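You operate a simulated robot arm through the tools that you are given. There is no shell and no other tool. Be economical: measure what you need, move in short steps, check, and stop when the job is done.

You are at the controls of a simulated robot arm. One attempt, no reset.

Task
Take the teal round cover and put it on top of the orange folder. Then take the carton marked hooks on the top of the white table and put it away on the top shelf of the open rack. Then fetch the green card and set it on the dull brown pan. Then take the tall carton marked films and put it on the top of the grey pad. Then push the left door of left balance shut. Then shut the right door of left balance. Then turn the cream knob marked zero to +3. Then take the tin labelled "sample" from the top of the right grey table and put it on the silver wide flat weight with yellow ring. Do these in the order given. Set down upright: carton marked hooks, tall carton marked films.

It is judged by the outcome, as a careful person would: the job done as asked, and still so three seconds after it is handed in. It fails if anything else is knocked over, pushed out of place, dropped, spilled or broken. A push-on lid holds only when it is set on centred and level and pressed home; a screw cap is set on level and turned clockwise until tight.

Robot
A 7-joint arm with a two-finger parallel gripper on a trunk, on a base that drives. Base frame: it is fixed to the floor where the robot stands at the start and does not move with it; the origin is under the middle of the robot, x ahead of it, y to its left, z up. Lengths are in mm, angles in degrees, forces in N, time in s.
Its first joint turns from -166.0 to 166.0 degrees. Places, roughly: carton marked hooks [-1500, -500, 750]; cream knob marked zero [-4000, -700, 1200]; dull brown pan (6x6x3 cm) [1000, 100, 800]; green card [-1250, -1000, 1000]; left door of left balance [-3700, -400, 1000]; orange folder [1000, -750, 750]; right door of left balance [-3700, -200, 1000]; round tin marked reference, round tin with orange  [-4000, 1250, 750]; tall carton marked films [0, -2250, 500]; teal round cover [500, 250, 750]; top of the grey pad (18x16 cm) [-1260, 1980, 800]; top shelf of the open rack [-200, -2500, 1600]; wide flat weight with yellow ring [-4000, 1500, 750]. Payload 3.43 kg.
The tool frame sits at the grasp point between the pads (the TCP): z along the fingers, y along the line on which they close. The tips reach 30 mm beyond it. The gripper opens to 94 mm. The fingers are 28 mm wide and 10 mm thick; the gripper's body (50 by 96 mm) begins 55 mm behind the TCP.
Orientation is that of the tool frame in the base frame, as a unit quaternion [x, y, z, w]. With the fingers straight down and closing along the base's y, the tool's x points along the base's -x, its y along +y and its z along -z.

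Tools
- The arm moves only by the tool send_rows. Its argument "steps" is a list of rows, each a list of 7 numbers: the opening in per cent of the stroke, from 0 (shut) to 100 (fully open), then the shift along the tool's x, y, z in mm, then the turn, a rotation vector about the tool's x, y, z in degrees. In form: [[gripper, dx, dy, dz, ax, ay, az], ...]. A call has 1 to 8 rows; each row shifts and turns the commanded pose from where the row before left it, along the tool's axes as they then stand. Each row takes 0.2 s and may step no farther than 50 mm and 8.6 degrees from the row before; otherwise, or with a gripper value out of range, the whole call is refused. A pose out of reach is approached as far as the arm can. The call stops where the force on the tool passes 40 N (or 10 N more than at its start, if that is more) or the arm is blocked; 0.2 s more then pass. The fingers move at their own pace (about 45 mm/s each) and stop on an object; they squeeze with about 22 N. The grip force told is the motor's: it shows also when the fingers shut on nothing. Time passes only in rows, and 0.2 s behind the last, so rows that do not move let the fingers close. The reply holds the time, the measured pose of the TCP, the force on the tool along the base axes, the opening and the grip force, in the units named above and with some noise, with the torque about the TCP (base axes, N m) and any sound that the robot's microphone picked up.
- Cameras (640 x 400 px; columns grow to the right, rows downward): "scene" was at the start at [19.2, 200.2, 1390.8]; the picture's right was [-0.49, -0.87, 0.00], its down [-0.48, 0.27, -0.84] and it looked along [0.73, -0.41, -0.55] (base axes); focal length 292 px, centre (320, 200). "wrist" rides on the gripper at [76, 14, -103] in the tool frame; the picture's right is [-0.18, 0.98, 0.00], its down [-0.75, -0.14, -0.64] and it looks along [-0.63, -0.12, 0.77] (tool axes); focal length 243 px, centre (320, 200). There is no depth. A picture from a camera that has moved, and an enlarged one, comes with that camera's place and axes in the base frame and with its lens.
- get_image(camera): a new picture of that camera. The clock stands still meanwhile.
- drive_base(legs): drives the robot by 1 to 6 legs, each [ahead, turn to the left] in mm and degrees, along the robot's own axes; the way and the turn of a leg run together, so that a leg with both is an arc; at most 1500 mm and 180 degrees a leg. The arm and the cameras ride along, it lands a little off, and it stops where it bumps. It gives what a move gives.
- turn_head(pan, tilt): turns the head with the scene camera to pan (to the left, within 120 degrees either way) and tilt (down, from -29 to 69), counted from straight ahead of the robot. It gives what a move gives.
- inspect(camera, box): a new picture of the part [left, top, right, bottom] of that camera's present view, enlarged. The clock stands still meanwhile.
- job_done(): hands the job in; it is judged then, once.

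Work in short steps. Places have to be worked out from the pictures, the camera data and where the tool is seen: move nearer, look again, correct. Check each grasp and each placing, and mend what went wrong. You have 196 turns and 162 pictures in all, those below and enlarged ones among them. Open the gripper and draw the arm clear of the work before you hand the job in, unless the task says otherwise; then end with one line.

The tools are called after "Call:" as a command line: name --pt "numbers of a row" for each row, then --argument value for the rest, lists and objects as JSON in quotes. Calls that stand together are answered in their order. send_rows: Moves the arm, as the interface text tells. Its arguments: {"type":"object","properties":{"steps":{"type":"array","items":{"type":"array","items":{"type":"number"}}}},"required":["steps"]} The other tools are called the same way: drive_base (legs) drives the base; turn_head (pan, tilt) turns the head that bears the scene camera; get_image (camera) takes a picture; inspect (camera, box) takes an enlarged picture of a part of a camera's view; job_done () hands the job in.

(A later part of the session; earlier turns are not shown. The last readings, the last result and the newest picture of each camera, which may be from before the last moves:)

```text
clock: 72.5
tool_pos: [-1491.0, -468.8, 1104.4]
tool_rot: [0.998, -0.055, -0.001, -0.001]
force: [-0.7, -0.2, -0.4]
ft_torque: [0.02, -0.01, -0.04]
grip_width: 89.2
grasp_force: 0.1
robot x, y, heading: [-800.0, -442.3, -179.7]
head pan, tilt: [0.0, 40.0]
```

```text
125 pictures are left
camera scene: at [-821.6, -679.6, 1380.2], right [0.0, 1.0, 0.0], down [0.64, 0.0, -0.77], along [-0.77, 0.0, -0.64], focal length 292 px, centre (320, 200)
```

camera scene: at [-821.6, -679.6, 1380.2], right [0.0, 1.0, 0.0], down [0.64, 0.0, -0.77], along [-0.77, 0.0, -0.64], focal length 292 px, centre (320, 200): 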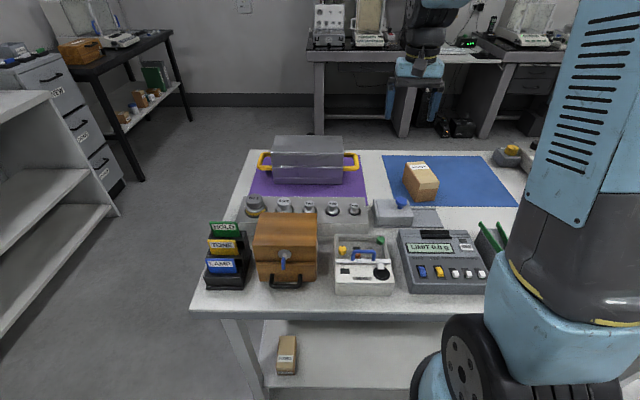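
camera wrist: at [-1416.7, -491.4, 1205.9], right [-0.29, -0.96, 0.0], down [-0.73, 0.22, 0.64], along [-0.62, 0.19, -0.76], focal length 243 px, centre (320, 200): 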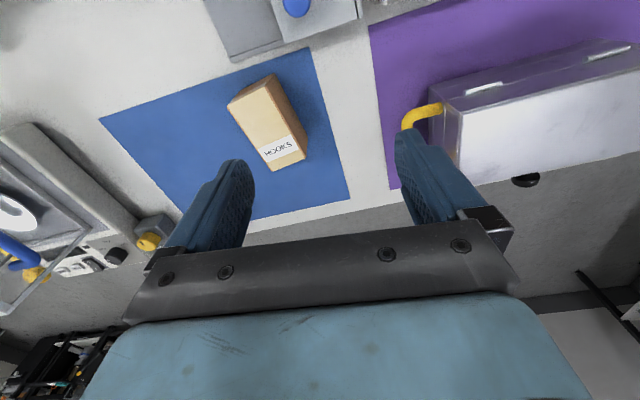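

I move the tool over the carton and turn it about 14° to line up with its length.

Call:
send_rows --pt "100 -20 -40 20 0 0 0" --pt "100 -20 -40 20 0 0 0" --pt "100 0 0 15 0 0 -7" --pt "100 0 0 0 0 0 -7"

Call:
get_image --camera "wrist"

Call:
inspect --camera "scene" --box '[360, 60, 480, 220]'

```text
clock: 73.5
tool_pos: [-1522.2, -385.1, 1049.8]
tool_rot: [0.998, 0.067, -0.001, -0.001]
force: [0.7, 0.0, 0.0]
ft_torque: [0.01, 0.01, 0.02]
grip_width: 93.8
grasp_force: 0.1
robot x, y, heading: [-797.1, -445.4, -179.8]
head pan, tilt: [0.0, 40.0]
```

```text
124 pictures are left
camera wrist: at [-1446.3, -388.7, 1151.8], right [-0.05, -1.0, 0.0], down [-0.76, 0.04, 0.64], along [-0.64, 0.03, -0.77], focal length 243 px, centre (320, 200)
```

wrist: 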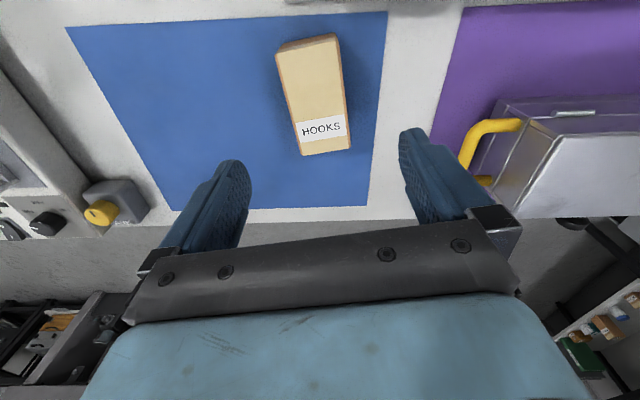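

```text
2.50 times, centred on (420, 140) of scene
camera zoom: at [-822.0, -679.2, 1380.3], right [0.0, 1.0, 0.0], down [0.64, 0.0, -0.77], along [-0.77, 0.0, -0.64], focal length 730 px, centre (70, 350)
```

zoom: 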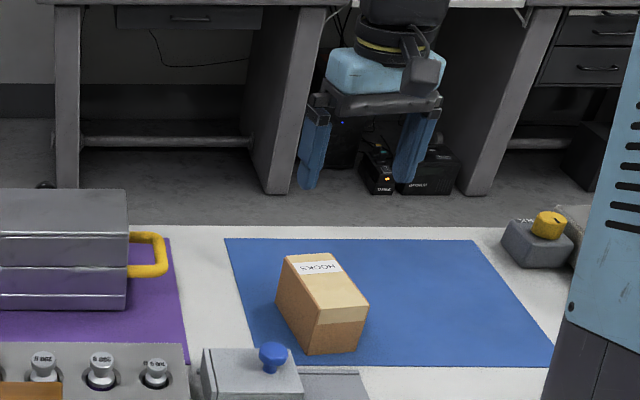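

Carton estimate: 55×108×67, top z≈896, centre (-1532,-383). I descend around it to finger-tip z≈850 in steps.

Call:
send_rows --pt "100 -10 -3 40 0 0 0" --pt "100 0 0 45 0 0 0"

Call:
get_image --camera "wrist"

```text
clock: 74.1
tool_pos: [-1530.6, -384.8, 963.4]
tool_rot: [0.998, 0.067, -0.001, 0.0]
force: [0.7, 0.8, 0.0]
ft_torque: [-0.01, 0.01, 0.0]
grip_width: 94.1
grasp_force: 0.1
robot x, y, heading: [-800.9, -448.3, -179.9]
head pan, tilt: [0.0, 40.0]
```

```text
122 pictures are left
camera wrist: at [-1454.2, -388.5, 1065.8], right [-0.05, -1.0, 0.0], down [-0.76, 0.04, 0.64], along [-0.64, 0.03, -0.76], focal length 243 px, centre (320, 200)
```

wrist: 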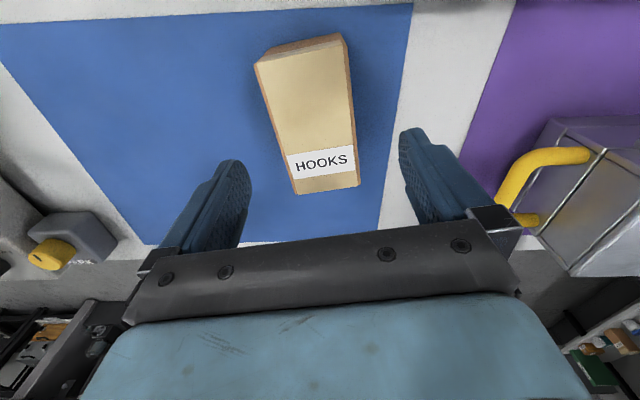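

Well centred. Continue down to TCP z≈880.

Call:
send_rows --pt "100 -2 -3 40 0 0 0" --pt "100 0 0 35 0 0 0" --pt "100 0 0 8 0 0 0"

Call:
get_image --camera "wrist"

Call:
inspect --camera "scene" --box '[360, 120, 480, 220]'

```text
clock: 74.9
tool_pos: [-1533.9, -380.4, 880.0]
tool_rot: [0.998, 0.066, -0.002, -0.001]
force: [-0.5, -0.5, 0.2]
ft_torque: [-0.03, 0.0, -0.04]
grip_width: 94.1
grasp_force: 0.1
robot x, y, heading: [-798.3, -445.1, -180.0]
head pan, tilt: [0.0, 40.0]
```

```text
121 pictures are left
camera wrist: at [-1457.2, -383.8, 982.9], right [-0.05, -1.0, 0.0], down [-0.76, 0.04, 0.64], along [-0.64, 0.03, -0.77], focal length 243 px, centre (320, 200)
```

wrist: 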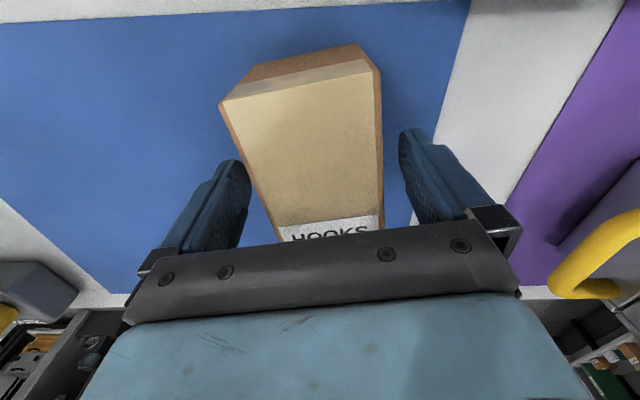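

```text
4.00 times, centred on (420, 170) of scene
camera zoom: at [-822.0, -679.2, 1380.3], right [0.0, 1.0, 0.0], down [0.64, 0.0, -0.77], along [-0.77, 0.0, -0.64], focal length 1167 px, centre (-80, 320)
```

zoom: 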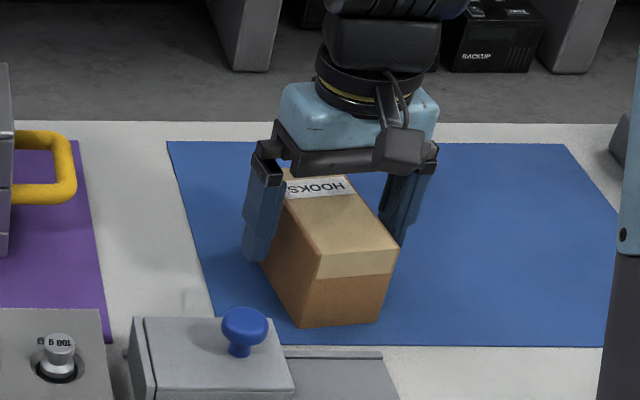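

Fingers straddle the box properly. Close and lift.

Call:
send_rows --pt "70 0 0 2 0 0 0" --pt "45 0 0 0 0 0 0" --pt "40 0 0 0 0 0 0" --pt "40 0 0 0 0 0 0"

Call:
send_rows --pt "40 0 0 -20 0 0 0" --pt "40 0 0 -40 0 0 0" --pt "40 0 0 -40 0 0 0"

Call:
inspect --camera "scene" --box '[360, 80, 480, 200]'

```text
clock: 75.9
tool_pos: [-1533.8, -380.9, 877.5]
tool_rot: [0.998, 0.066, -0.001, -0.001]
force: [0.0, 1.0, 0.4]
ft_torque: [-0.01, -0.01, 0.01]
grip_width: 66.1
grasp_force: 21.9
robot x, y, heading: [-796.9, -447.4, -179.8]
head pan, tilt: [0.0, 40.0]
```

```text
clock: 76.7
tool_pos: [-1533.2, -381.6, 977.3]
tool_rot: [0.998, 0.067, 0.0, -0.001]
force: [-0.2, -0.3, -1.4]
ft_torque: [-0.01, -0.02, 0.02]
grip_width: 66.0
grasp_force: 22.1
robot x, y, heading: [-795.2, -449.3, -179.9]
head pan, tilt: [0.0, 40.0]
```

```text
3.33 times, centred on (420, 140) of scene
camera zoom: at [-822.6, -679.2, 1380.3], right [0.0, 1.0, 0.0], down [0.64, 0.0, -0.77], along [-0.77, 0.0, -0.64], focal length 973 px, centre (-13, 400)
```

zoom: 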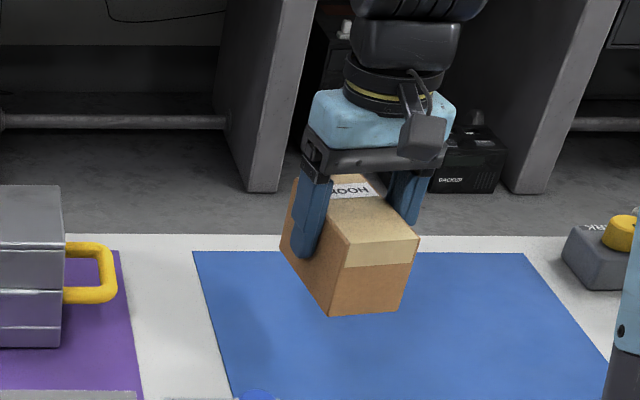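

Grip reads 66 mm, wider than my estimate; check with the wrist camera whether the box is square in the fingers.

Call:
get_image --camera "wrist"

```text
118 pictures are left
camera wrist: at [-1456.7, -384.6, 1079.5], right [-0.05, -1.0, 0.0], down [-0.77, 0.04, 0.64], along [-0.64, 0.03, -0.77], focal length 243 px, centre (320, 200)
```

wrist: 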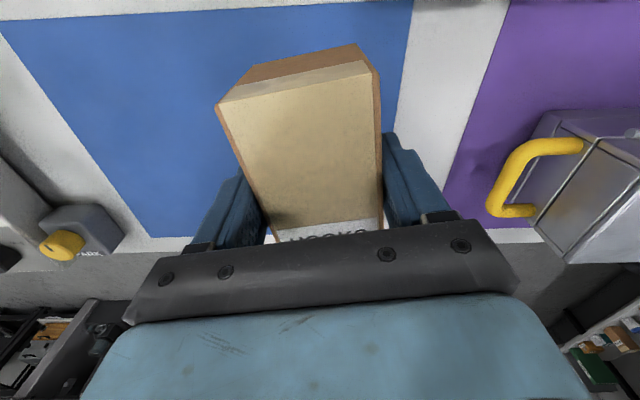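

Box is held. I raise it well and test how high the arm goes with the tool down (the top shelf is ~1600), first up to about 1370.

Call:
send_rows --pt "40 20 0 -45 0 0 0" --pt "40 20 0 -45 0 0 0" --pt "40 20 0 -45 0 0 0" --pt "40 20 0 -45 0 0 0" --pt "40 20 0 -45 0 0 0" --pt "40 20 0 -45 0 0 0" --pt "40 20 0 -45 0 0 0" --pt "40 20 0 -45 0 0 0"

Call:
drive_base --legs '[[-400, 0], [0, 40]]'

Call:
drive_base --legs '[[0, 40]]'

Call:
turn_head --pan 0 --tilt 10

Call:
get_image --camera "scene"

```text
clock: 78.5
tool_pos: [-1373.8, -361.2, 1336.3]
tool_rot: [0.998, 0.066, -0.001, 0.0]
force: [-1.5, -0.4, -1.1]
ft_torque: [0.01, -0.05, -0.02]
grip_width: 66.0
grasp_force: 22.1
robot x, y, heading: [-796.9, -448.2, -179.8]
head pan, tilt: [0.0, 40.0]
```

```text
clock: 83.1
tool_pos: [-889.9, -748.6, 1335.0]
tool_rot: [0.915, 0.404, -0.002, 0.0]
force: [0.1, 0.4, -0.1]
ft_torque: [0.01, 0.0, 0.02]
grip_width: 65.9
grasp_force: 22.0
robot x, y, heading: [-417.5, -413.4, -140.2]
head pan, tilt: [0.0, 40.0]
```

```text
clock: 85.6
tool_pos: [-565.2, -977.2, 1336.5]
tool_rot: [0.721, 0.692, -0.002, 0.0]
force: [-0.5, -0.4, -0.8]
ft_torque: [-0.01, -0.03, 0.0]
grip_width: 65.9
grasp_force: 21.7
robot x, y, heading: [-462.0, -409.2, -100.4]
head pan, tilt: [0.0, 40.0]
```

```text
clock: 86.5
tool_pos: [-564.4, -976.7, 1336.6]
tool_rot: [0.722, 0.692, -0.001, 0.0]
force: [-0.8, -0.4, -1.4]
ft_torque: [0.05, -0.02, 0.01]
grip_width: 66.2
grasp_force: 21.7
robot x, y, heading: [-459.8, -409.4, -100.1]
head pan, tilt: [0.0, 10.0]
```

```text
117 pictures are left
camera scene: at [-236.0, -482.3, 1427.9], right [-0.98, 0.18, 0.0], down [0.03, 0.17, -0.98], along [-0.17, -0.97, -0.17], focal length 292 px, centre (320, 200)
```

scene: 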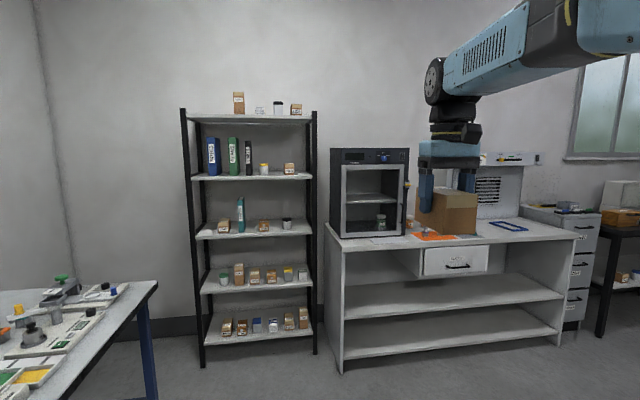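

The rack's top shelf holds a few items; zoom there and on the whole rack for the films carton.

Call:
inspect --camera "scene" --box '[170, 80, 330, 180]'

Call:
inspect --camera "scene" --box '[180, 240, 330, 350]'

```text
4.00 times, centred on (250, 130) of scene
camera zoom: at [-236.0, -482.3, 1427.9], right [-0.98, 0.18, 0.0], down [0.03, 0.17, -0.98], along [-0.17, -0.97, -0.17], focal length 1167 px, centre (600, 480)
```

zoom: 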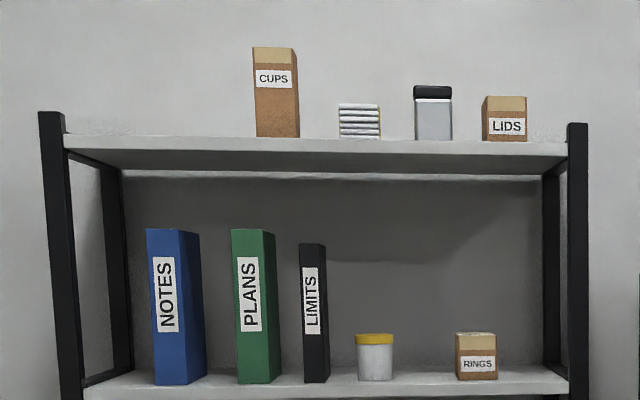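

```text
3.64 times, centred on (255, 295) of scene
camera zoom: at [-236.0, -482.3, 1427.9], right [-0.98, 0.18, 0.0], down [0.03, 0.17, -0.98], along [-0.17, -0.97, -0.17], focal length 1061 px, centre (556, -146)
```

zoom: 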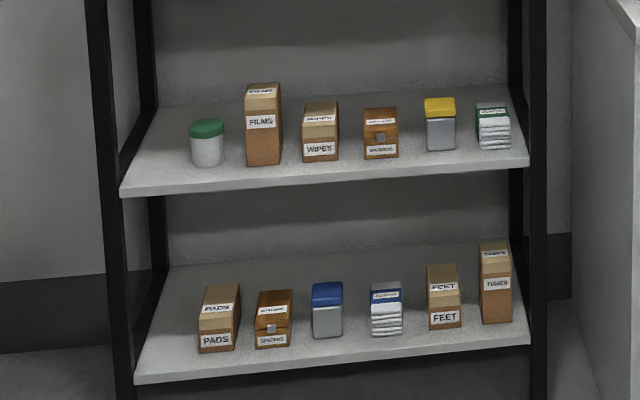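

Left part of the top shelf (x≈0…190) is free. I test reach: raise the box to TCP z≈1690.

Call:
send_rows --pt "40 0 0 -45 0 0 0" --pt "40 0 0 -45 0 0 0" --pt "40 0 0 -45 0 0 0" --pt "40 0 0 -45 0 0 0" --pt "40 0 0 -45 0 0 0" --pt "40 0 0 -45 0 0 0" --pt "40 0 0 -45 0 0 0" --pt "40 0 0 -40 0 0 0"

```text
clock: 88.3
tool_pos: [-564.9, -975.3, 1522.3]
tool_rot: [0.722, 0.692, -0.002, 0.001]
force: [0.3, -0.6, -0.7]
ft_torque: [-0.04, -0.01, -0.02]
grip_width: 65.7
grasp_force: 21.7
out of reach, approached as far as the arm can: row 5, 6, 7, 8
robot x, y, heading: [-463.4, -411.2, -100.1]
head pan, tilt: [0.0, 10.0]
```

Tool-down tops out at z≈1520, so the box must be held with the tool pitched forward. I test here a 45° pitch to see the reachable height.

Call:
send_rows --pt "40 0 0 0 0 -8 0" --pt "40 0 0 0 0 -8 0" --pt "40 0 0 0 0 -8 0" --pt "40 0 0 0 0 -8 0" --pt "40 0 0 0 0 -8 0" --pt "40 0 0 0 0 -5 0"

```text
clock: 89.8
tool_pos: [-564.5, -976.6, 1522.9]
tool_rot: [0.666, 0.64, -0.278, 0.265]
force: [0.3, -0.6, -1.8]
ft_torque: [0.04, 0.01, -0.01]
grip_width: 65.8
grasp_force: 22.1
robot x, y, heading: [-466.5, -408.5, -100.3]
head pan, tilt: [0.0, 10.0]
```

Now raise vertically in this pitch.

Call:
send_rows --pt "40 -31.8 0 -31.8 0 0 0" --pt "40 -31.8 0 -31.8 0 0 0" --pt "40 -31.8 0 -31.8 0 0 0" --pt "40 -31.8 0 -31.8 0 0 0" --pt "40 -15 0 -15 0 0 0"

```text
clock: 91.0
tool_pos: [-564.3, -977.6, 1724.5]
tool_rot: [0.666, 0.639, -0.278, 0.265]
force: [-0.3, 0.0, -1.1]
ft_torque: [0.04, 0.01, -0.02]
grip_width: 66.0
grasp_force: 21.5
robot x, y, heading: [-463.4, -410.4, -100.3]
head pan, tilt: [0.0, 10.0]
```

At 45° pitch it reaches 1724 — enough. So I need to set the box down and regrasp pitched; I look at the counter beside the rack as a resting place.

Call:
send_rows --pt "40 31 0 31 0 8 0" --pt "40 35 0 27 0 8 0" --pt "40 38 0 22 0 8 0" --pt "40 41 0 17 0 8 0" --pt "40 43 0 11 0 8 0" --pt "40 44 0 5 0 5 0" --pt "40 0 0 45 0 0 0" --pt "40 0 0 45 0 0 0"

Call:
turn_head --pan -25 --tilt 15

Call:
get_image --camera "scene"

```text
clock: 92.8
tool_pos: [-554.2, -862.7, 1424.1]
tool_rot: [0.721, 0.692, -0.002, 0.0]
force: [0.0, 0.1, -1.4]
ft_torque: [-0.03, 0.01, 0.0]
grip_width: 66.4
grasp_force: 21.8
out of reach, approached as far as the arm can: row 6
robot x, y, heading: [-458.7, -408.6, -100.3]
head pan, tilt: [0.0, 10.0]
```

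```text
clock: 93.6
tool_pos: [-553.4, -862.9, 1426.9]
tool_rot: [0.722, 0.692, -0.001, 0.0]
force: [-0.9, -0.7, -1.7]
ft_torque: [0.02, 0.02, -0.02]
grip_width: 65.9
grasp_force: 21.4
robot x, y, heading: [-461.4, -406.4, -100.4]
head pan, tilt: [-25.0, 15.0]
```

```text
114 pictures are left
camera scene: at [-273.3, -467.0, 1419.9], right [-0.82, 0.58, 0.0], down [0.15, 0.21, -0.97], along [-0.56, -0.79, -0.26], focal length 292 px, centre (320, 200)
```

scene: 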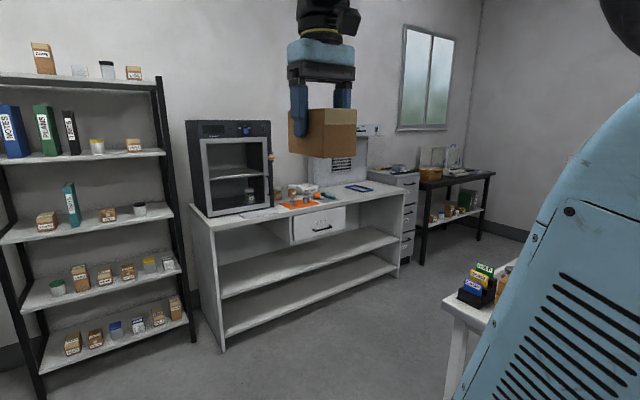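

The white table's mat is the known free spot, so I go back there, set the carton down and regrasp it pitched.

Call:
drive_base --legs '[[0, -40]]'

Call:
drive_base --legs '[[0, -40]]'

Call:
drive_base --legs '[[360, 0]]'

Call:
turn_head --pan 0 --tilt 40

Call:
get_image --camera "scene"

```text
clock: 96.1
tool_pos: [-818.3, -704.1, 1426.8]
tool_rot: [0.912, 0.41, -0.001, 0.0]
force: [-0.8, -0.4, -1.2]
ft_torque: [-0.01, -0.02, -0.02]
grip_width: 65.9
grasp_force: 21.6
robot x, y, heading: [-441.3, -434.5, -139.4]
head pan, tilt: [-25.0, 15.0]
```

```text
clock: 98.6
tool_pos: [-902.6, -392.1, 1426.4]
tool_rot: [0.998, 0.067, -0.001, -0.001]
force: [-0.1, 1.1, -0.8]
ft_torque: [-0.02, -0.02, -0.01]
grip_width: 65.9
grasp_force: 21.8
robot x, y, heading: [-440.8, -474.8, -179.4]
head pan, tilt: [-25.0, 15.0]
```

```text
clock: 100.9
tool_pos: [-1261.2, -394.6, 1426.7]
tool_rot: [0.998, 0.067, 0.0, -0.001]
force: [0.5, -0.5, -0.9]
ft_torque: [-0.05, 0.01, -0.02]
grip_width: 66.2
grasp_force: 21.7
robot x, y, heading: [-799.4, -480.0, -179.4]
head pan, tilt: [-25.0, 15.0]
```

```text
clock: 101.8
tool_pos: [-1261.5, -395.0, 1427.2]
tool_rot: [0.998, 0.067, -0.001, -0.001]
force: [-0.1, 0.3, -1.4]
ft_torque: [0.02, 0.0, -0.01]
grip_width: 66.1
grasp_force: 21.9
robot x, y, heading: [-798.9, -471.3, -179.7]
head pan, tilt: [0.0, 40.0]
```

```text
113 pictures are left
camera scene: at [-823.4, -711.0, 1380.4], right [-0.01, 1.0, 0.0], down [0.64, 0.0, -0.77], along [-0.77, -0.01, -0.64], focal length 292 px, centre (320, 200)
```

scene: 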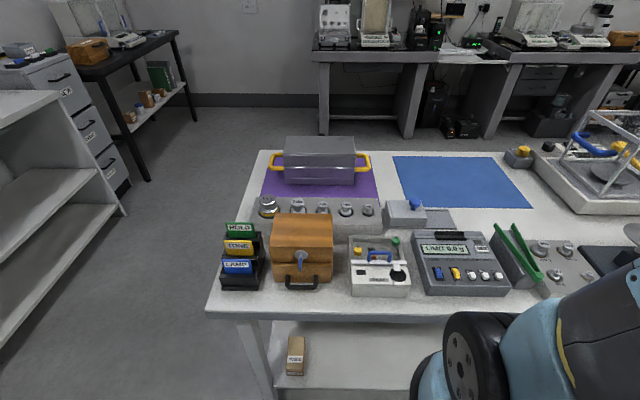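

I bring the carton over the right part of the mat, squared to the table.

Call:
send_rows --pt "40 -34 -15 30 0 0 0" --pt "40 -34 -15 30 0 0 0" --pt "40 -34 -15 30 0 0 0" --pt "40 -34 -15 30 0 0 0" --pt "40 -34 -15 30 0 0 0" --pt "40 -34 -15 30 0 0 0" --pt "40 -34 -15 30 0 0 0" --pt "40 -32 -17 30 0 0 7.7"

Call:
send_rows --pt "40 0 0 48 0 0 0" --pt "40 0 0 48 0 0 0" --pt "40 0 0 48 0 0 0" --pt "40 0 0 48 0 0 0" --pt "40 0 0 48 0 0 0" --pt "40 0 0 40 0 0 0"

Call:
inspect --camera "scene" --box '[380, 90, 540, 230]'

```text
clock: 103.6
tool_pos: [-1544.7, -307.3, 1187.3]
tool_rot: [1.0, 0.0, -0.002, -0.001]
force: [0.1, -0.8, -0.1]
ft_torque: [-0.01, 0.07, 0.0]
grip_width: 66.1
grasp_force: 21.9
robot x, y, heading: [-797.9, -476.2, -179.6]
head pan, tilt: [0.0, 40.0]
```

```text
clock: 105.0
tool_pos: [-1546.0, -308.2, 909.4]
tool_rot: [1.0, 0.0, -0.002, -0.002]
force: [0.3, 0.7, 0.3]
ft_torque: [-0.01, 0.06, 0.01]
grip_width: 66.0
grasp_force: 22.1
robot x, y, heading: [-802.4, -481.5, -179.3]
head pan, tilt: [0.0, 40.0]
```

```text
2.86 times, centred on (460, 160) of scene
camera zoom: at [-823.3, -711.2, 1380.3], right [-0.01, 1.0, 0.0], down [0.64, 0.01, -0.77], along [-0.77, -0.01, -0.64], focal length 834 px, centre (-80, 314)
```

zoom: 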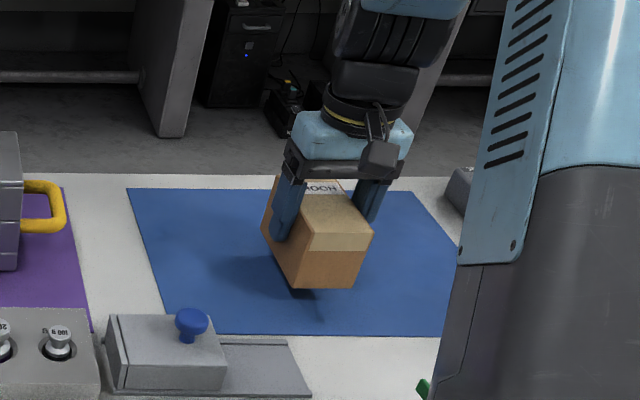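

Clear above the mat. Lower to just above, then feel for contact.

Call:
send_rows --pt "40 0 0 20 0 0 0" --pt "40 0 0 6 0 0 0" --pt "40 0 0 3 0 0 0"

Call:
send_rows --pt "40 0 0 2 0 0 0" --pt "40 0 0 1 0 0 0"

```text
clock: 105.8
tool_pos: [-1546.4, -309.9, 879.7]
tool_rot: [1.0, 0.0, 0.0, -0.001]
force: [-0.6, 0.0, -1.5]
ft_torque: [0.03, 0.02, -0.01]
grip_width: 65.7
grasp_force: 21.4
robot x, y, heading: [-800.0, -475.4, -179.9]
head pan, tilt: [0.0, 40.0]
```

```text
clock: 106.4
tool_pos: [-1546.8, -310.7, 877.3]
tool_rot: [1.0, 0.0, -0.001, -0.001]
force: [2.7, -1.9, 18.8]
ft_torque: [-0.03, 0.07, -0.04]
grip_width: 66.3
grasp_force: 22.0
robot x, y, heading: [-801.7, -477.4, -179.6]
head pan, tilt: [0.0, 40.0]
```

Contact. Release and rise, then look.

Call:
send_rows --pt "60 0 0 0 0 0 0" --pt "100 0 0 0 0 0 0" --pt "100 0 0 -40 0 0 0" --pt "100 0 0 -45 0 0 0" --pt "100 0 0 -45 0 0 0"

Call:
get_image --camera "wrist"

Call:
inspect --camera "scene" --box '[420, 120, 520, 220]'

```text
clock: 107.6
tool_pos: [-1546.6, -309.2, 1005.5]
tool_rot: [1.0, 0.0, 0.0, -0.001]
force: [0.5, 0.6, -1.0]
ft_torque: [-0.01, 0.0, -0.02]
grip_width: 94.1
grasp_force: 0.1
robot x, y, heading: [-805.8, -481.8, -179.6]
head pan, tilt: [0.0, 40.0]
```

```text
111 pictures are left
camera wrist: at [-1471.8, -322.3, 1108.4], right [-0.18, -0.98, 0.0], down [-0.75, 0.14, 0.64], along [-0.63, 0.12, -0.77], focal length 243 px, centre (320, 200)
```

wrist: 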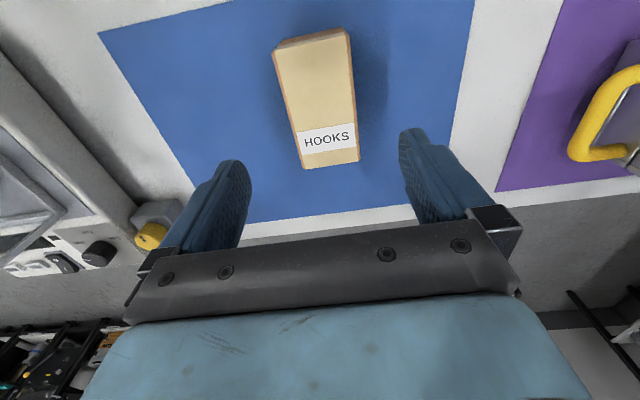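

```text
4.00 times, centred on (470, 170) of scene
camera zoom: at [-824.1, -711.0, 1380.3], right [-0.01, 1.0, 0.0], down [0.64, 0.01, -0.77], along [-0.77, -0.01, -0.64], focal length 1167 px, centre (-280, 320)
```

zoom: 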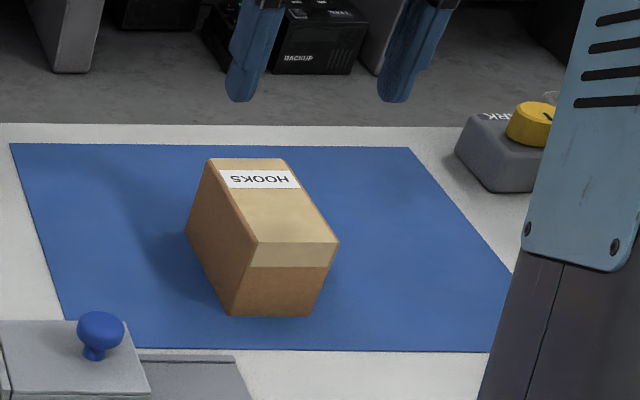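

Carton stands at front x≈-1500, y≈-308, top z≈891. I pitch the tool 45° and place it in front/above for a pitched grasp.

Call:
send_rows --pt "100 0 0 0 0 -8 0" --pt "100 0 0 0 0 -8 0" --pt "100 0 0 0 0 -8 0" --pt "100 0 0 0 0 -8 0" --pt "100 0 0 0 0 -8 0" --pt "100 0 0 0 0 -5 0"

Call:
send_rows --pt "100 37 0 -12 0 0 0" --pt "100 37 0 -12 0 0 0" --pt "100 37 0 -12 0 0 0"

Call:
get_image --camera "wrist"

Call:
inspect --camera "scene" --box '[380, 80, 560, 230]'

```text
clock: 109.0
tool_pos: [-1553.2, -332.2, 1004.3]
tool_rot: [0.923, 0.018, -0.384, 0.007]
force: [1.0, 6.7, 0.8]
ft_torque: [-0.35, 0.02, 0.32]
grip_width: 94.1
grasp_force: 0.0
robot x, y, heading: [-800.3, -477.4, -179.7]
head pan, tilt: [0.0, 40.0]
```

```text
clock: 109.8
tool_pos: [-1442.8, -308.6, 951.0]
tool_rot: [0.923, -0.001, -0.384, -0.001]
force: [0.3, 0.5, 0.1]
ft_torque: [0.01, 0.01, 0.0]
grip_width: 94.1
grasp_force: 0.1
robot x, y, heading: [-803.1, -476.5, -179.7]
head pan, tilt: [0.0, 40.0]
```

```text
109 pictures are left
camera wrist: at [-1317.2, -322.7, 969.3], right [-0.13, -0.98, 0.13], down [-0.08, 0.14, 0.99], along [-0.99, 0.12, -0.09], focal length 243 px, centre (320, 200)
```

wrist: 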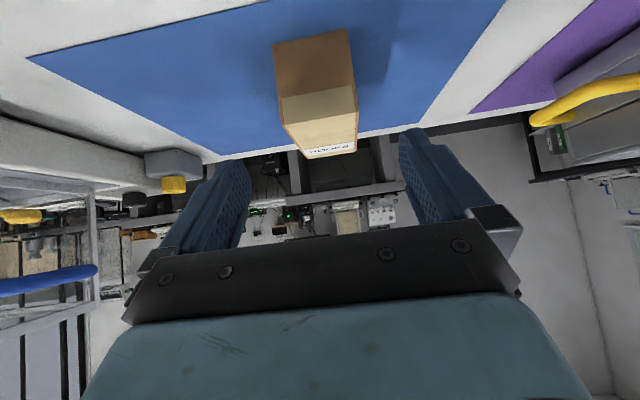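

```text
2.67 times, centred on (470, 155) of scene
camera zoom: at [-823.8, -711.1, 1380.3], right [-0.01, 1.0, 0.0], down [0.64, 0.01, -0.77], along [-0.77, -0.01, -0.64], focal length 778 px, centre (-80, 320)
```

zoom: 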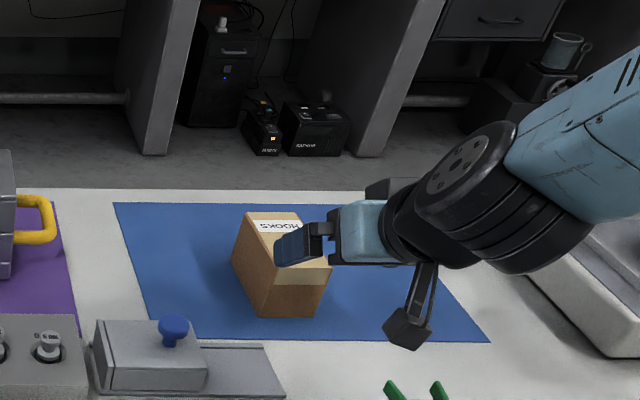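

Posture changed noticeably; I check the full scene for clearance before descending.

Call:
get_image --camera "scene"

Call:
turn_head --pan -30 --tilt 40

Call:
get_image --camera "scene"

```text
107 pictures are left
camera scene: at [-823.8, -711.1, 1380.3], right [-0.01, 1.0, 0.0], down [0.64, 0.01, -0.77], along [-0.77, -0.01, -0.64], focal length 292 px, centre (320, 200)
```

scene: 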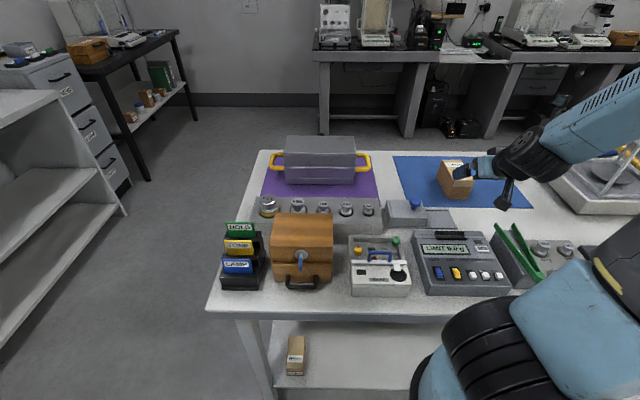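

```text
clock: 110.8
tool_pos: [-1443.4, -308.8, 950.4]
tool_rot: [0.923, 0.001, -0.384, -0.001]
force: [0.3, 0.3, 0.0]
ft_torque: [0.01, -0.01, 0.04]
grip_width: 94.0
grasp_force: 0.1
robot x, y, heading: [-797.3, -483.1, -179.6]
head pan, tilt: [-30.0, 40.0]
```

```text
106 pictures are left
camera scene: at [-812.4, -668.5, 1380.3], right [0.49, 0.87, 0.0], down [0.56, -0.32, -0.77], along [-0.67, 0.38, -0.64], focal length 292 px, centre (320, 200)
```

scene: 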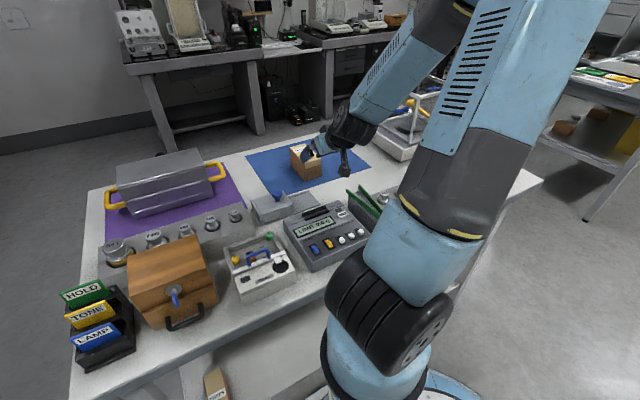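

The forearm is clear of neighbours. I advance along the tool axis 90 mm, then check.

Call:
send_rows --pt "100 0 0 35 0 0 0" --pt "100 0 0 30 0 0 0" --pt "100 0 0 25 0 0 0"

Call:
get_image --camera "wrist"

Call:
inspect --camera "scene" --box '[240, 90, 400, 210]'

```text
clock: 111.6
tool_pos: [-1505.7, -307.0, 889.6]
tool_rot: [0.923, 0.001, -0.384, -0.001]
force: [-0.3, 0.3, -0.5]
ft_torque: [-0.03, 0.02, 0.02]
grip_width: 94.1
grasp_force: 0.0
robot x, y, heading: [-796.7, -478.2, -179.4]
head pan, tilt: [-30.0, 40.0]
```

```text
105 pictures are left
camera wrist: at [-1380.2, -320.7, 907.1], right [-0.13, -0.98, 0.13], down [-0.08, 0.14, 0.99], along [-0.99, 0.12, -0.09], focal length 243 px, centre (320, 200)
```

wrist: 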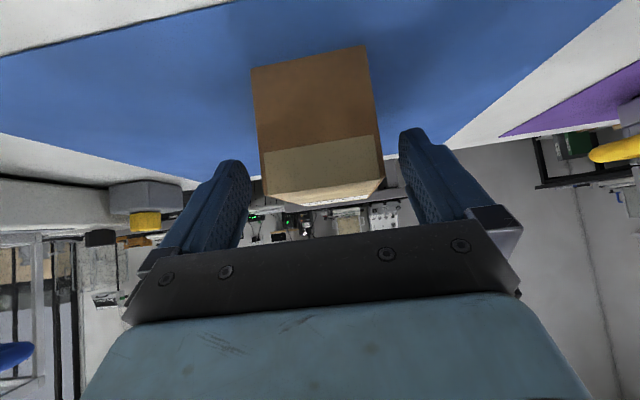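

```text
3.33 times, centred on (320, 150) of scene
camera zoom: at [-812.0, -668.5, 1380.3], right [0.49, 0.87, 0.0], down [0.56, -0.32, -0.77], along [-0.67, 0.38, -0.64], focal length 973 px, centre (320, 367)
```

zoom: 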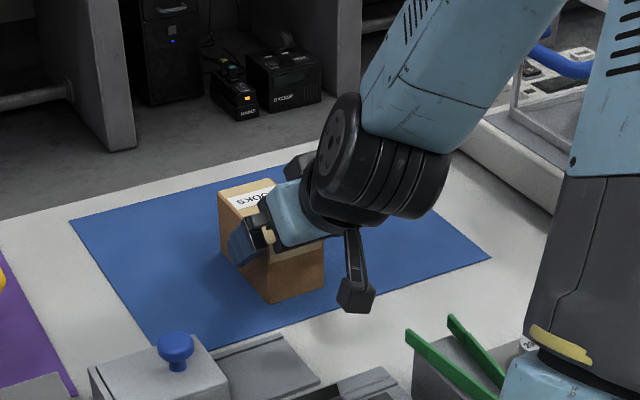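

Continue 33 mm and close.

Call:
send_rows --pt "100 0 0 18 0 0 0" --pt "100 0 0 15 0 0 0"

Call:
send_rows --pt "75 0 0 0 0 0 0" --pt "50 0 0 0 0 0 0" --pt "40 0 0 0 0 0 0" --pt "40 0 0 0 0 0 0"

Call:
get_image --camera "wrist"

```text
clock: 112.2
tool_pos: [-1528.8, -307.9, 866.3]
tool_rot: [0.923, 0.0, -0.384, 0.0]
force: [-0.1, 1.0, -0.5]
ft_torque: [0.03, 0.02, 0.0]
grip_width: 93.8
grasp_force: 0.0
robot x, y, heading: [-801.0, -477.1, -179.5]
head pan, tilt: [-30.0, 40.0]
```

```text
clock: 113.2
tool_pos: [-1528.7, -308.0, 864.2]
tool_rot: [0.924, 0.0, -0.383, -0.001]
force: [0.2, -1.6, 0.0]
ft_torque: [-0.01, 0.03, -0.01]
grip_width: 65.9
grasp_force: 22.3
robot x, y, heading: [-801.6, -477.8, -179.6]
head pan, tilt: [-30.0, 40.0]
```

```text
103 pictures are left
camera wrist: at [-1403.9, -321.4, 883.5], right [-0.13, -0.98, 0.13], down [-0.08, 0.14, 0.99], along [-0.99, 0.12, -0.09], focal length 243 px, centre (320, 200)
```

wrist: 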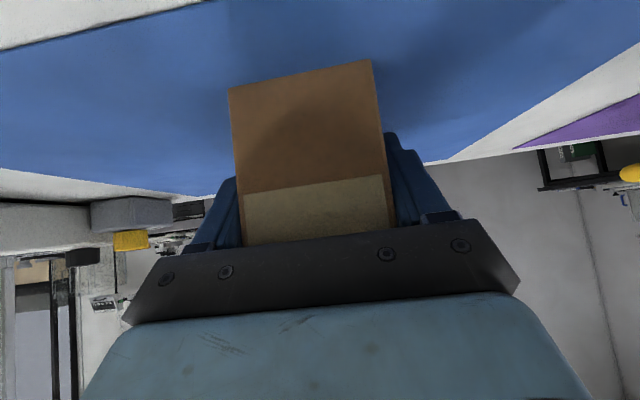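

Grasped. Lift straight up.

Call:
send_rows --pt "40 -15 0 -15 0 0 0" --pt "40 -32 0 -32 0 0 0" --pt "40 -32 0 -32 0 0 0" --pt "40 -32 0 -32 0 0 0" --pt "40 -32 0 -32 0 0 0" --pt "40 -32 0 -32 0 0 0" --pt "40 -32 0 -32 0 0 0" --pt "40 -32 0 -32 0 0 0"

Call:
get_image --camera "scene"

```text
clock: 115.0
tool_pos: [-1527.4, -308.8, 1203.0]
tool_rot: [0.924, 0.0, -0.383, 0.0]
force: [-0.1, -0.1, -1.1]
ft_torque: [0.04, -0.01, 0.04]
grip_width: 65.9
grasp_force: 22.3
robot x, y, heading: [-798.5, -476.7, -179.7]
head pan, tilt: [-30.0, 40.0]
```

```text
102 pictures are left
camera scene: at [-812.7, -668.4, 1380.3], right [0.49, 0.87, 0.0], down [0.56, -0.32, -0.77], along [-0.67, 0.38, -0.64], focal length 292 px, centre (320, 200)
```

scene: 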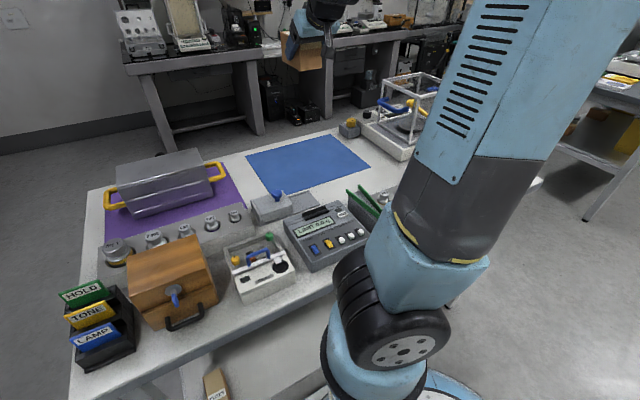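

Lifted cleanly. I retract and shift the arm to the robot's left, then back off and turn toward the rack.

Call:
send_rows --pt "40 16 38 -16 0 0 0" --pt "40 16 38 -16 0 0 0" --pt "40 16 38 -16 0 0 0" --pt "40 16 38 -16 0 0 0" --pt "40 16 38 -16 0 0 0" --pt "40 16 38 -16 0 0 0" --pt "40 16 38 -16 0 0 0" --pt "40 16 38 -16 0 0 0"

Call:
drive_base --legs '[[-500, 0], [0, 45]]'

Call:
drive_base --legs '[[0, 45]]'

```text
clock: 116.8
tool_pos: [-1345.5, -614.0, 1204.2]
tool_rot: [0.923, 0.0, -0.384, -0.001]
force: [0.0, 0.1, -1.9]
ft_torque: [0.01, 0.0, 0.04]
grip_width: 66.0
grasp_force: 22.2
robot x, y, heading: [-799.1, -476.2, -179.6]
head pan, tilt: [-30.0, 40.0]
```

```text
clock: 122.1
tool_pos: [-589.8, -958.7, 1203.1]
tool_rot: [0.851, 0.358, -0.353, 0.148]
force: [-0.5, -0.8, 0.2]
ft_torque: [0.0, -0.05, 0.01]
grip_width: 66.0
grasp_force: 22.4
robot x, y, heading: [-336.5, -444.3, -134.1]
head pan, tilt: [-30.0, 40.0]
```

```text
clock: 124.8
tool_pos: [-143.1, -983.5, 1204.2]
tool_rot: [0.645, 0.661, -0.268, 0.274]
force: [-0.2, 0.3, -0.6]
ft_torque: [0.04, -0.01, 0.0]
grip_width: 65.6
grasp_force: 21.4
robot x, y, heading: [-382.1, -445.3, -88.7]
head pan, tilt: [-30.0, 40.0]
```

Now shift toward +x while approaching the rack.

Call:
drive_base --legs '[[0, 20], [650, 0], [0, -21]]'

Call:
turn_head --pan 0 --tilt -5

Call:
get_image --camera "scene"

```text
clock: 130.9
tool_pos: [78.4, -1585.3, 1204.7]
tool_rot: [0.651, 0.655, -0.271, 0.272]
force: [0.1, -0.4, -1.1]
ft_torque: [0.05, 0.03, 0.0]
grip_width: 65.9
grasp_force: 22.5
robot x, y, heading: [-127.0, -1039.7, -89.5]
head pan, tilt: [-30.0, 40.0]
```

```text
clock: 132.0
tool_pos: [78.0, -1585.5, 1205.0]
tool_rot: [0.65, 0.657, -0.27, 0.271]
force: [0.2, 0.3, -0.6]
ft_torque: [0.04, 0.02, 0.03]
grip_width: 65.7
grasp_force: 22.6
robot x, y, heading: [-129.9, -1043.7, -89.4]
head pan, tilt: [0.0, -5.0]
```

```text
101 pictures are left
camera scene: at [109.0, -1065.0, 1451.7], right [-1.0, -0.01, 0.0], down [0.0, -0.09, -1.0], along [0.01, -1.0, 0.09], focal length 292 px, centre (320, 200)
```

scene: 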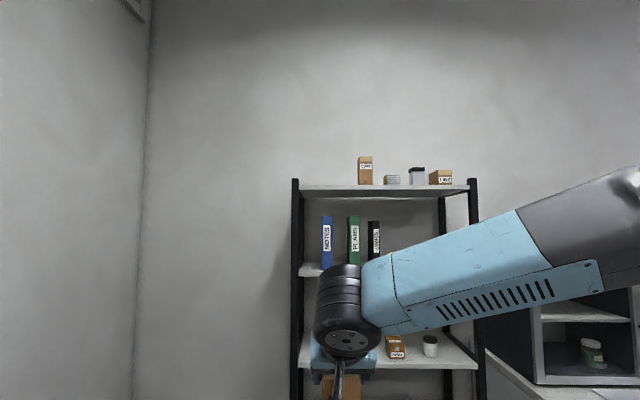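

Shelf front ≈ y -2290, top ≈ z 1612, free from x≈190 to ≈ -60. I raise the box to TCP z≈1720, then drive closer.

Call:
send_rows --pt "40 -32 0 -32 0 0 0" --pt "40 -32 0 -32 0 0 0" --pt "40 -32 0 -32 0 0 0" --pt "40 -32 0 -32 0 0 0" --pt "40 -32 0 -32 0 0 0" --pt "40 -32 0 -32 0 0 0" --pt "40 -32 0 -32 0 0 0" --pt "40 -32 0 -32 0 0 0"

Call:
send_rows --pt "40 -32 0 -32 0 0 0" --pt "40 -32 0 -32 0 0 0" --pt "40 -32 0 -32 0 0 0" --pt "40 -10 0 -10 0 0 0"

Call:
drive_base --legs '[[520, 0]]'

Call:
turn_head --pan 0 --tilt -20

Call:
get_image --camera "scene"

Call:
get_image --camera "wrist"

```text
clock: 133.8
tool_pos: [78.1, -1585.5, 1566.8]
tool_rot: [0.65, 0.656, -0.271, 0.271]
force: [-0.2, -0.9, -0.2]
ft_torque: [0.04, -0.01, -0.01]
grip_width: 66.1
grasp_force: 22.2
robot x, y, heading: [-123.2, -1040.3, -89.6]
head pan, tilt: [0.0, -5.0]
```

```text
clock: 134.8
tool_pos: [55.7, -1597.3, 1716.9]
tool_rot: [0.667, 0.639, -0.277, 0.265]
force: [4.1, -0.5, -0.8]
ft_torque: [0.03, 0.16, -0.13]
grip_width: 66.4
grasp_force: 21.8
robot x, y, heading: [-128.6, -1040.6, -89.7]
head pan, tilt: [0.0, -5.0]
```

```text
clock: 137.9
tool_pos: [89.6, -2105.2, 1717.5]
tool_rot: [0.647, 0.658, -0.27, 0.273]
force: [0.0, -0.2, -1.1]
ft_torque: [0.03, -0.02, 0.0]
grip_width: 66.0
grasp_force: 21.5
robot x, y, heading: [-125.6, -1564.2, -88.7]
head pan, tilt: [0.0, -5.0]
```

```text
clock: 138.6
tool_pos: [89.0, -2104.2, 1716.9]
tool_rot: [0.648, 0.658, -0.269, 0.273]
force: [0.5, 0.3, -1.9]
ft_torque: [0.05, 0.01, 0.0]
grip_width: 66.2
grasp_force: 22.8
robot x, y, heading: [-121.6, -1564.9, -88.9]
head pan, tilt: [0.0, -20.0]
```

```text
100 pictures are left
camera scene: at [115.7, -1573.5, 1473.2], right [-1.0, -0.02, 0.0], down [0.01, -0.34, -0.94], along [0.02, -0.94, 0.34], focal length 292 px, centre (320, 200)
```

scene: 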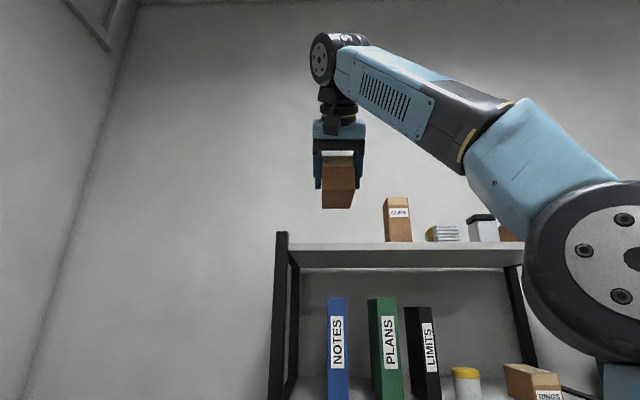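

```text
99 pictures are left
camera wrist: at [100.7, -1977.0, 1736.2], right [0.99, -0.11, 0.13], down [-0.14, -0.08, 0.99], along [-0.1, -0.99, -0.09], focal length 243 px, centre (320, 200)
```

wrist: 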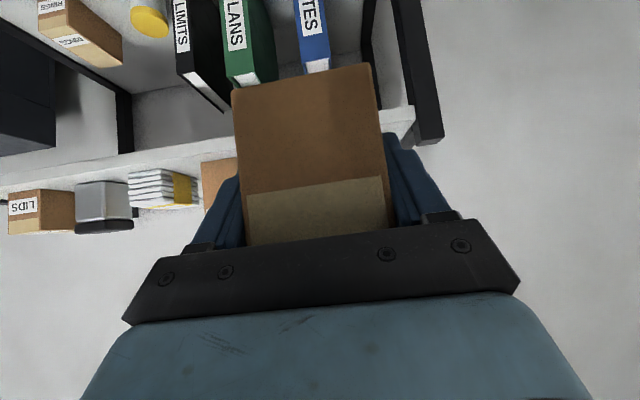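

Geometry consistent: shelf top z≈1619. Box hovers at x≈89 with CUPS starting at x≈-39. Drive 240 forward.

Call:
drive_base --legs '[[245, 0]]'

Call:
get_image --camera "scene"

Call:
get_image --camera "wrist"

```text
clock: 140.4
tool_pos: [93.3, -2347.3, 1718.4]
tool_rot: [0.647, 0.659, -0.269, 0.274]
force: [-0.1, 0.3, -1.8]
ft_torque: [0.04, -0.02, -0.03]
grip_width: 66.2
grasp_force: 22.0
robot x, y, heading: [-115.6, -1807.2, -88.9]
head pan, tilt: [0.0, -20.0]
```

```text
98 pictures are left
camera scene: at [119.9, -1816.0, 1473.3], right [-1.0, -0.02, 0.0], down [0.01, -0.34, -0.94], along [0.02, -0.94, 0.34], focal length 292 px, centre (320, 200)
```

scene: 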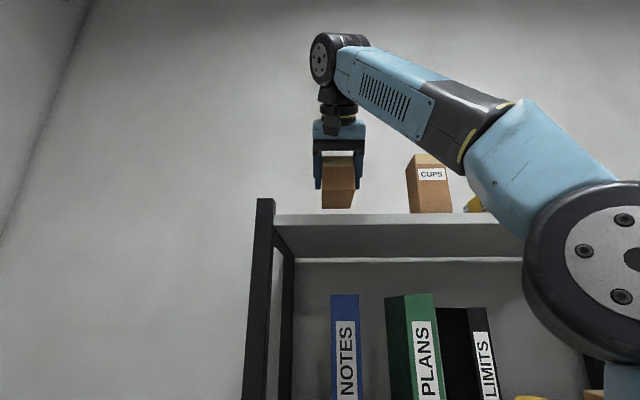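

```text
97 pictures are left
camera wrist: at [105.2, -2219.5, 1736.2], right [0.99, -0.11, 0.13], down [-0.14, -0.08, 0.99], along [-0.1, -0.99, -0.09], focal length 243 px, centre (320, 200)
```

wrist: 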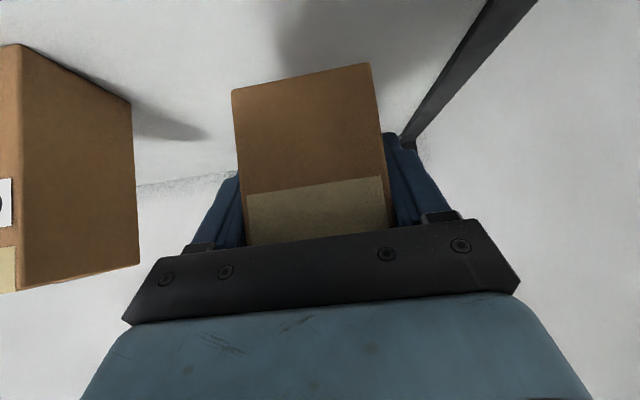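

Box is over the shelf, ~28 mm inside the front edge. Lower vertically, slowly near the end.

Call:
send_rows --pt "40 14 0 14 0 0 0" --pt "40 11 0 11 0 0 0" --pt "40 5 0 5 0 0 0"

Call:
get_image --camera "scene"

```text
clock: 141.2
tool_pos: [94.4, -2346.4, 1676.6]
tool_rot: [0.647, 0.658, -0.27, 0.273]
force: [0.3, 0.1, -0.9]
ft_torque: [-0.02, 0.01, 0.01]
grip_width: 66.2
grasp_force: 22.2
robot x, y, heading: [-114.2, -1804.1, -89.1]
head pan, tilt: [0.0, -20.0]
```

```text
96 pictures are left
camera scene: at [120.0, -1815.7, 1473.3], right [-1.0, -0.02, 0.0], down [0.01, -0.34, -0.94], along [0.02, -0.94, 0.34], focal length 292 px, centre (320, 200)
```

scene: 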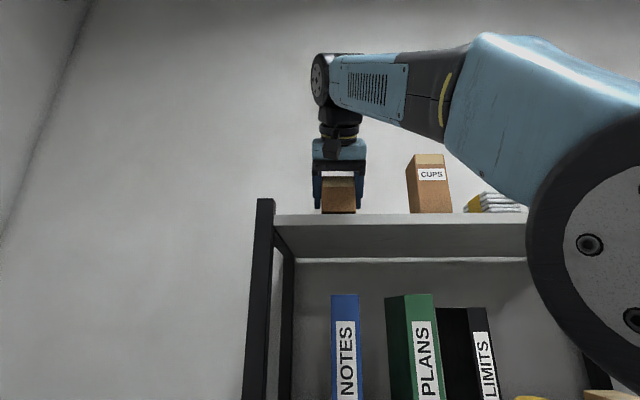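

Close. Feel for contact in 3 mm steps.

Call:
send_rows --pt "40 2.1 0 2.1 0 0 0" --pt "40 2.1 0 2.1 0 0 0"

Call:
send_rows --pt "40 1.4 0 1.4 0 0 0" --pt "40 1.4 0 1.4 0 0 0"

```text
clock: 141.8
tool_pos: [93.9, -2347.3, 1670.7]
tool_rot: [0.647, 0.659, -0.269, 0.273]
force: [-0.7, -0.2, -0.6]
ft_torque: [0.04, -0.03, -0.01]
grip_width: 65.9
grasp_force: 22.5
robot x, y, heading: [-118.9, -1803.1, -88.8]
head pan, tilt: [0.0, -20.0]
```

```text
clock: 142.4
tool_pos: [93.9, -2346.1, 1666.0]
tool_rot: [0.647, 0.659, -0.27, 0.274]
force: [1.2, -0.9, 0.8]
ft_torque: [-0.11, -0.07, 0.0]
grip_width: 66.0
grasp_force: 22.1
robot x, y, heading: [-117.7, -1807.3, -89.1]
head pan, tilt: [0.0, -20.0]
```

Light contact beginning; one more millimetre or two.

Call:
send_rows --pt "40 1 0 1 0 0 0"

Call:
inspect --camera "scene" --box '[280, 130, 400, 230]'

```text
clock: 142.8
tool_pos: [91.8, -2347.0, 1665.4]
tool_rot: [0.646, 0.659, -0.27, 0.275]
force: [0.6, -4.9, 14.4]
ft_torque: [-0.14, -0.13, 0.01]
grip_width: 66.0
grasp_force: 22.3
robot x, y, heading: [-117.5, -1808.7, -88.8]
head pan, tilt: [0.0, -20.0]
```

```text
4.00 times, centred on (340, 180) of scene
camera zoom: at [119.8, -1815.9, 1473.3], right [-1.0, -0.02, 0.0], down [0.01, -0.34, -0.94], along [0.02, -0.94, 0.34], focal length 1167 px, centre (240, 280)
```

zoom: 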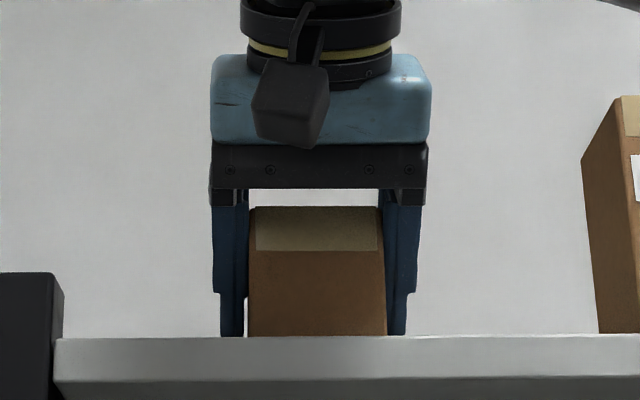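

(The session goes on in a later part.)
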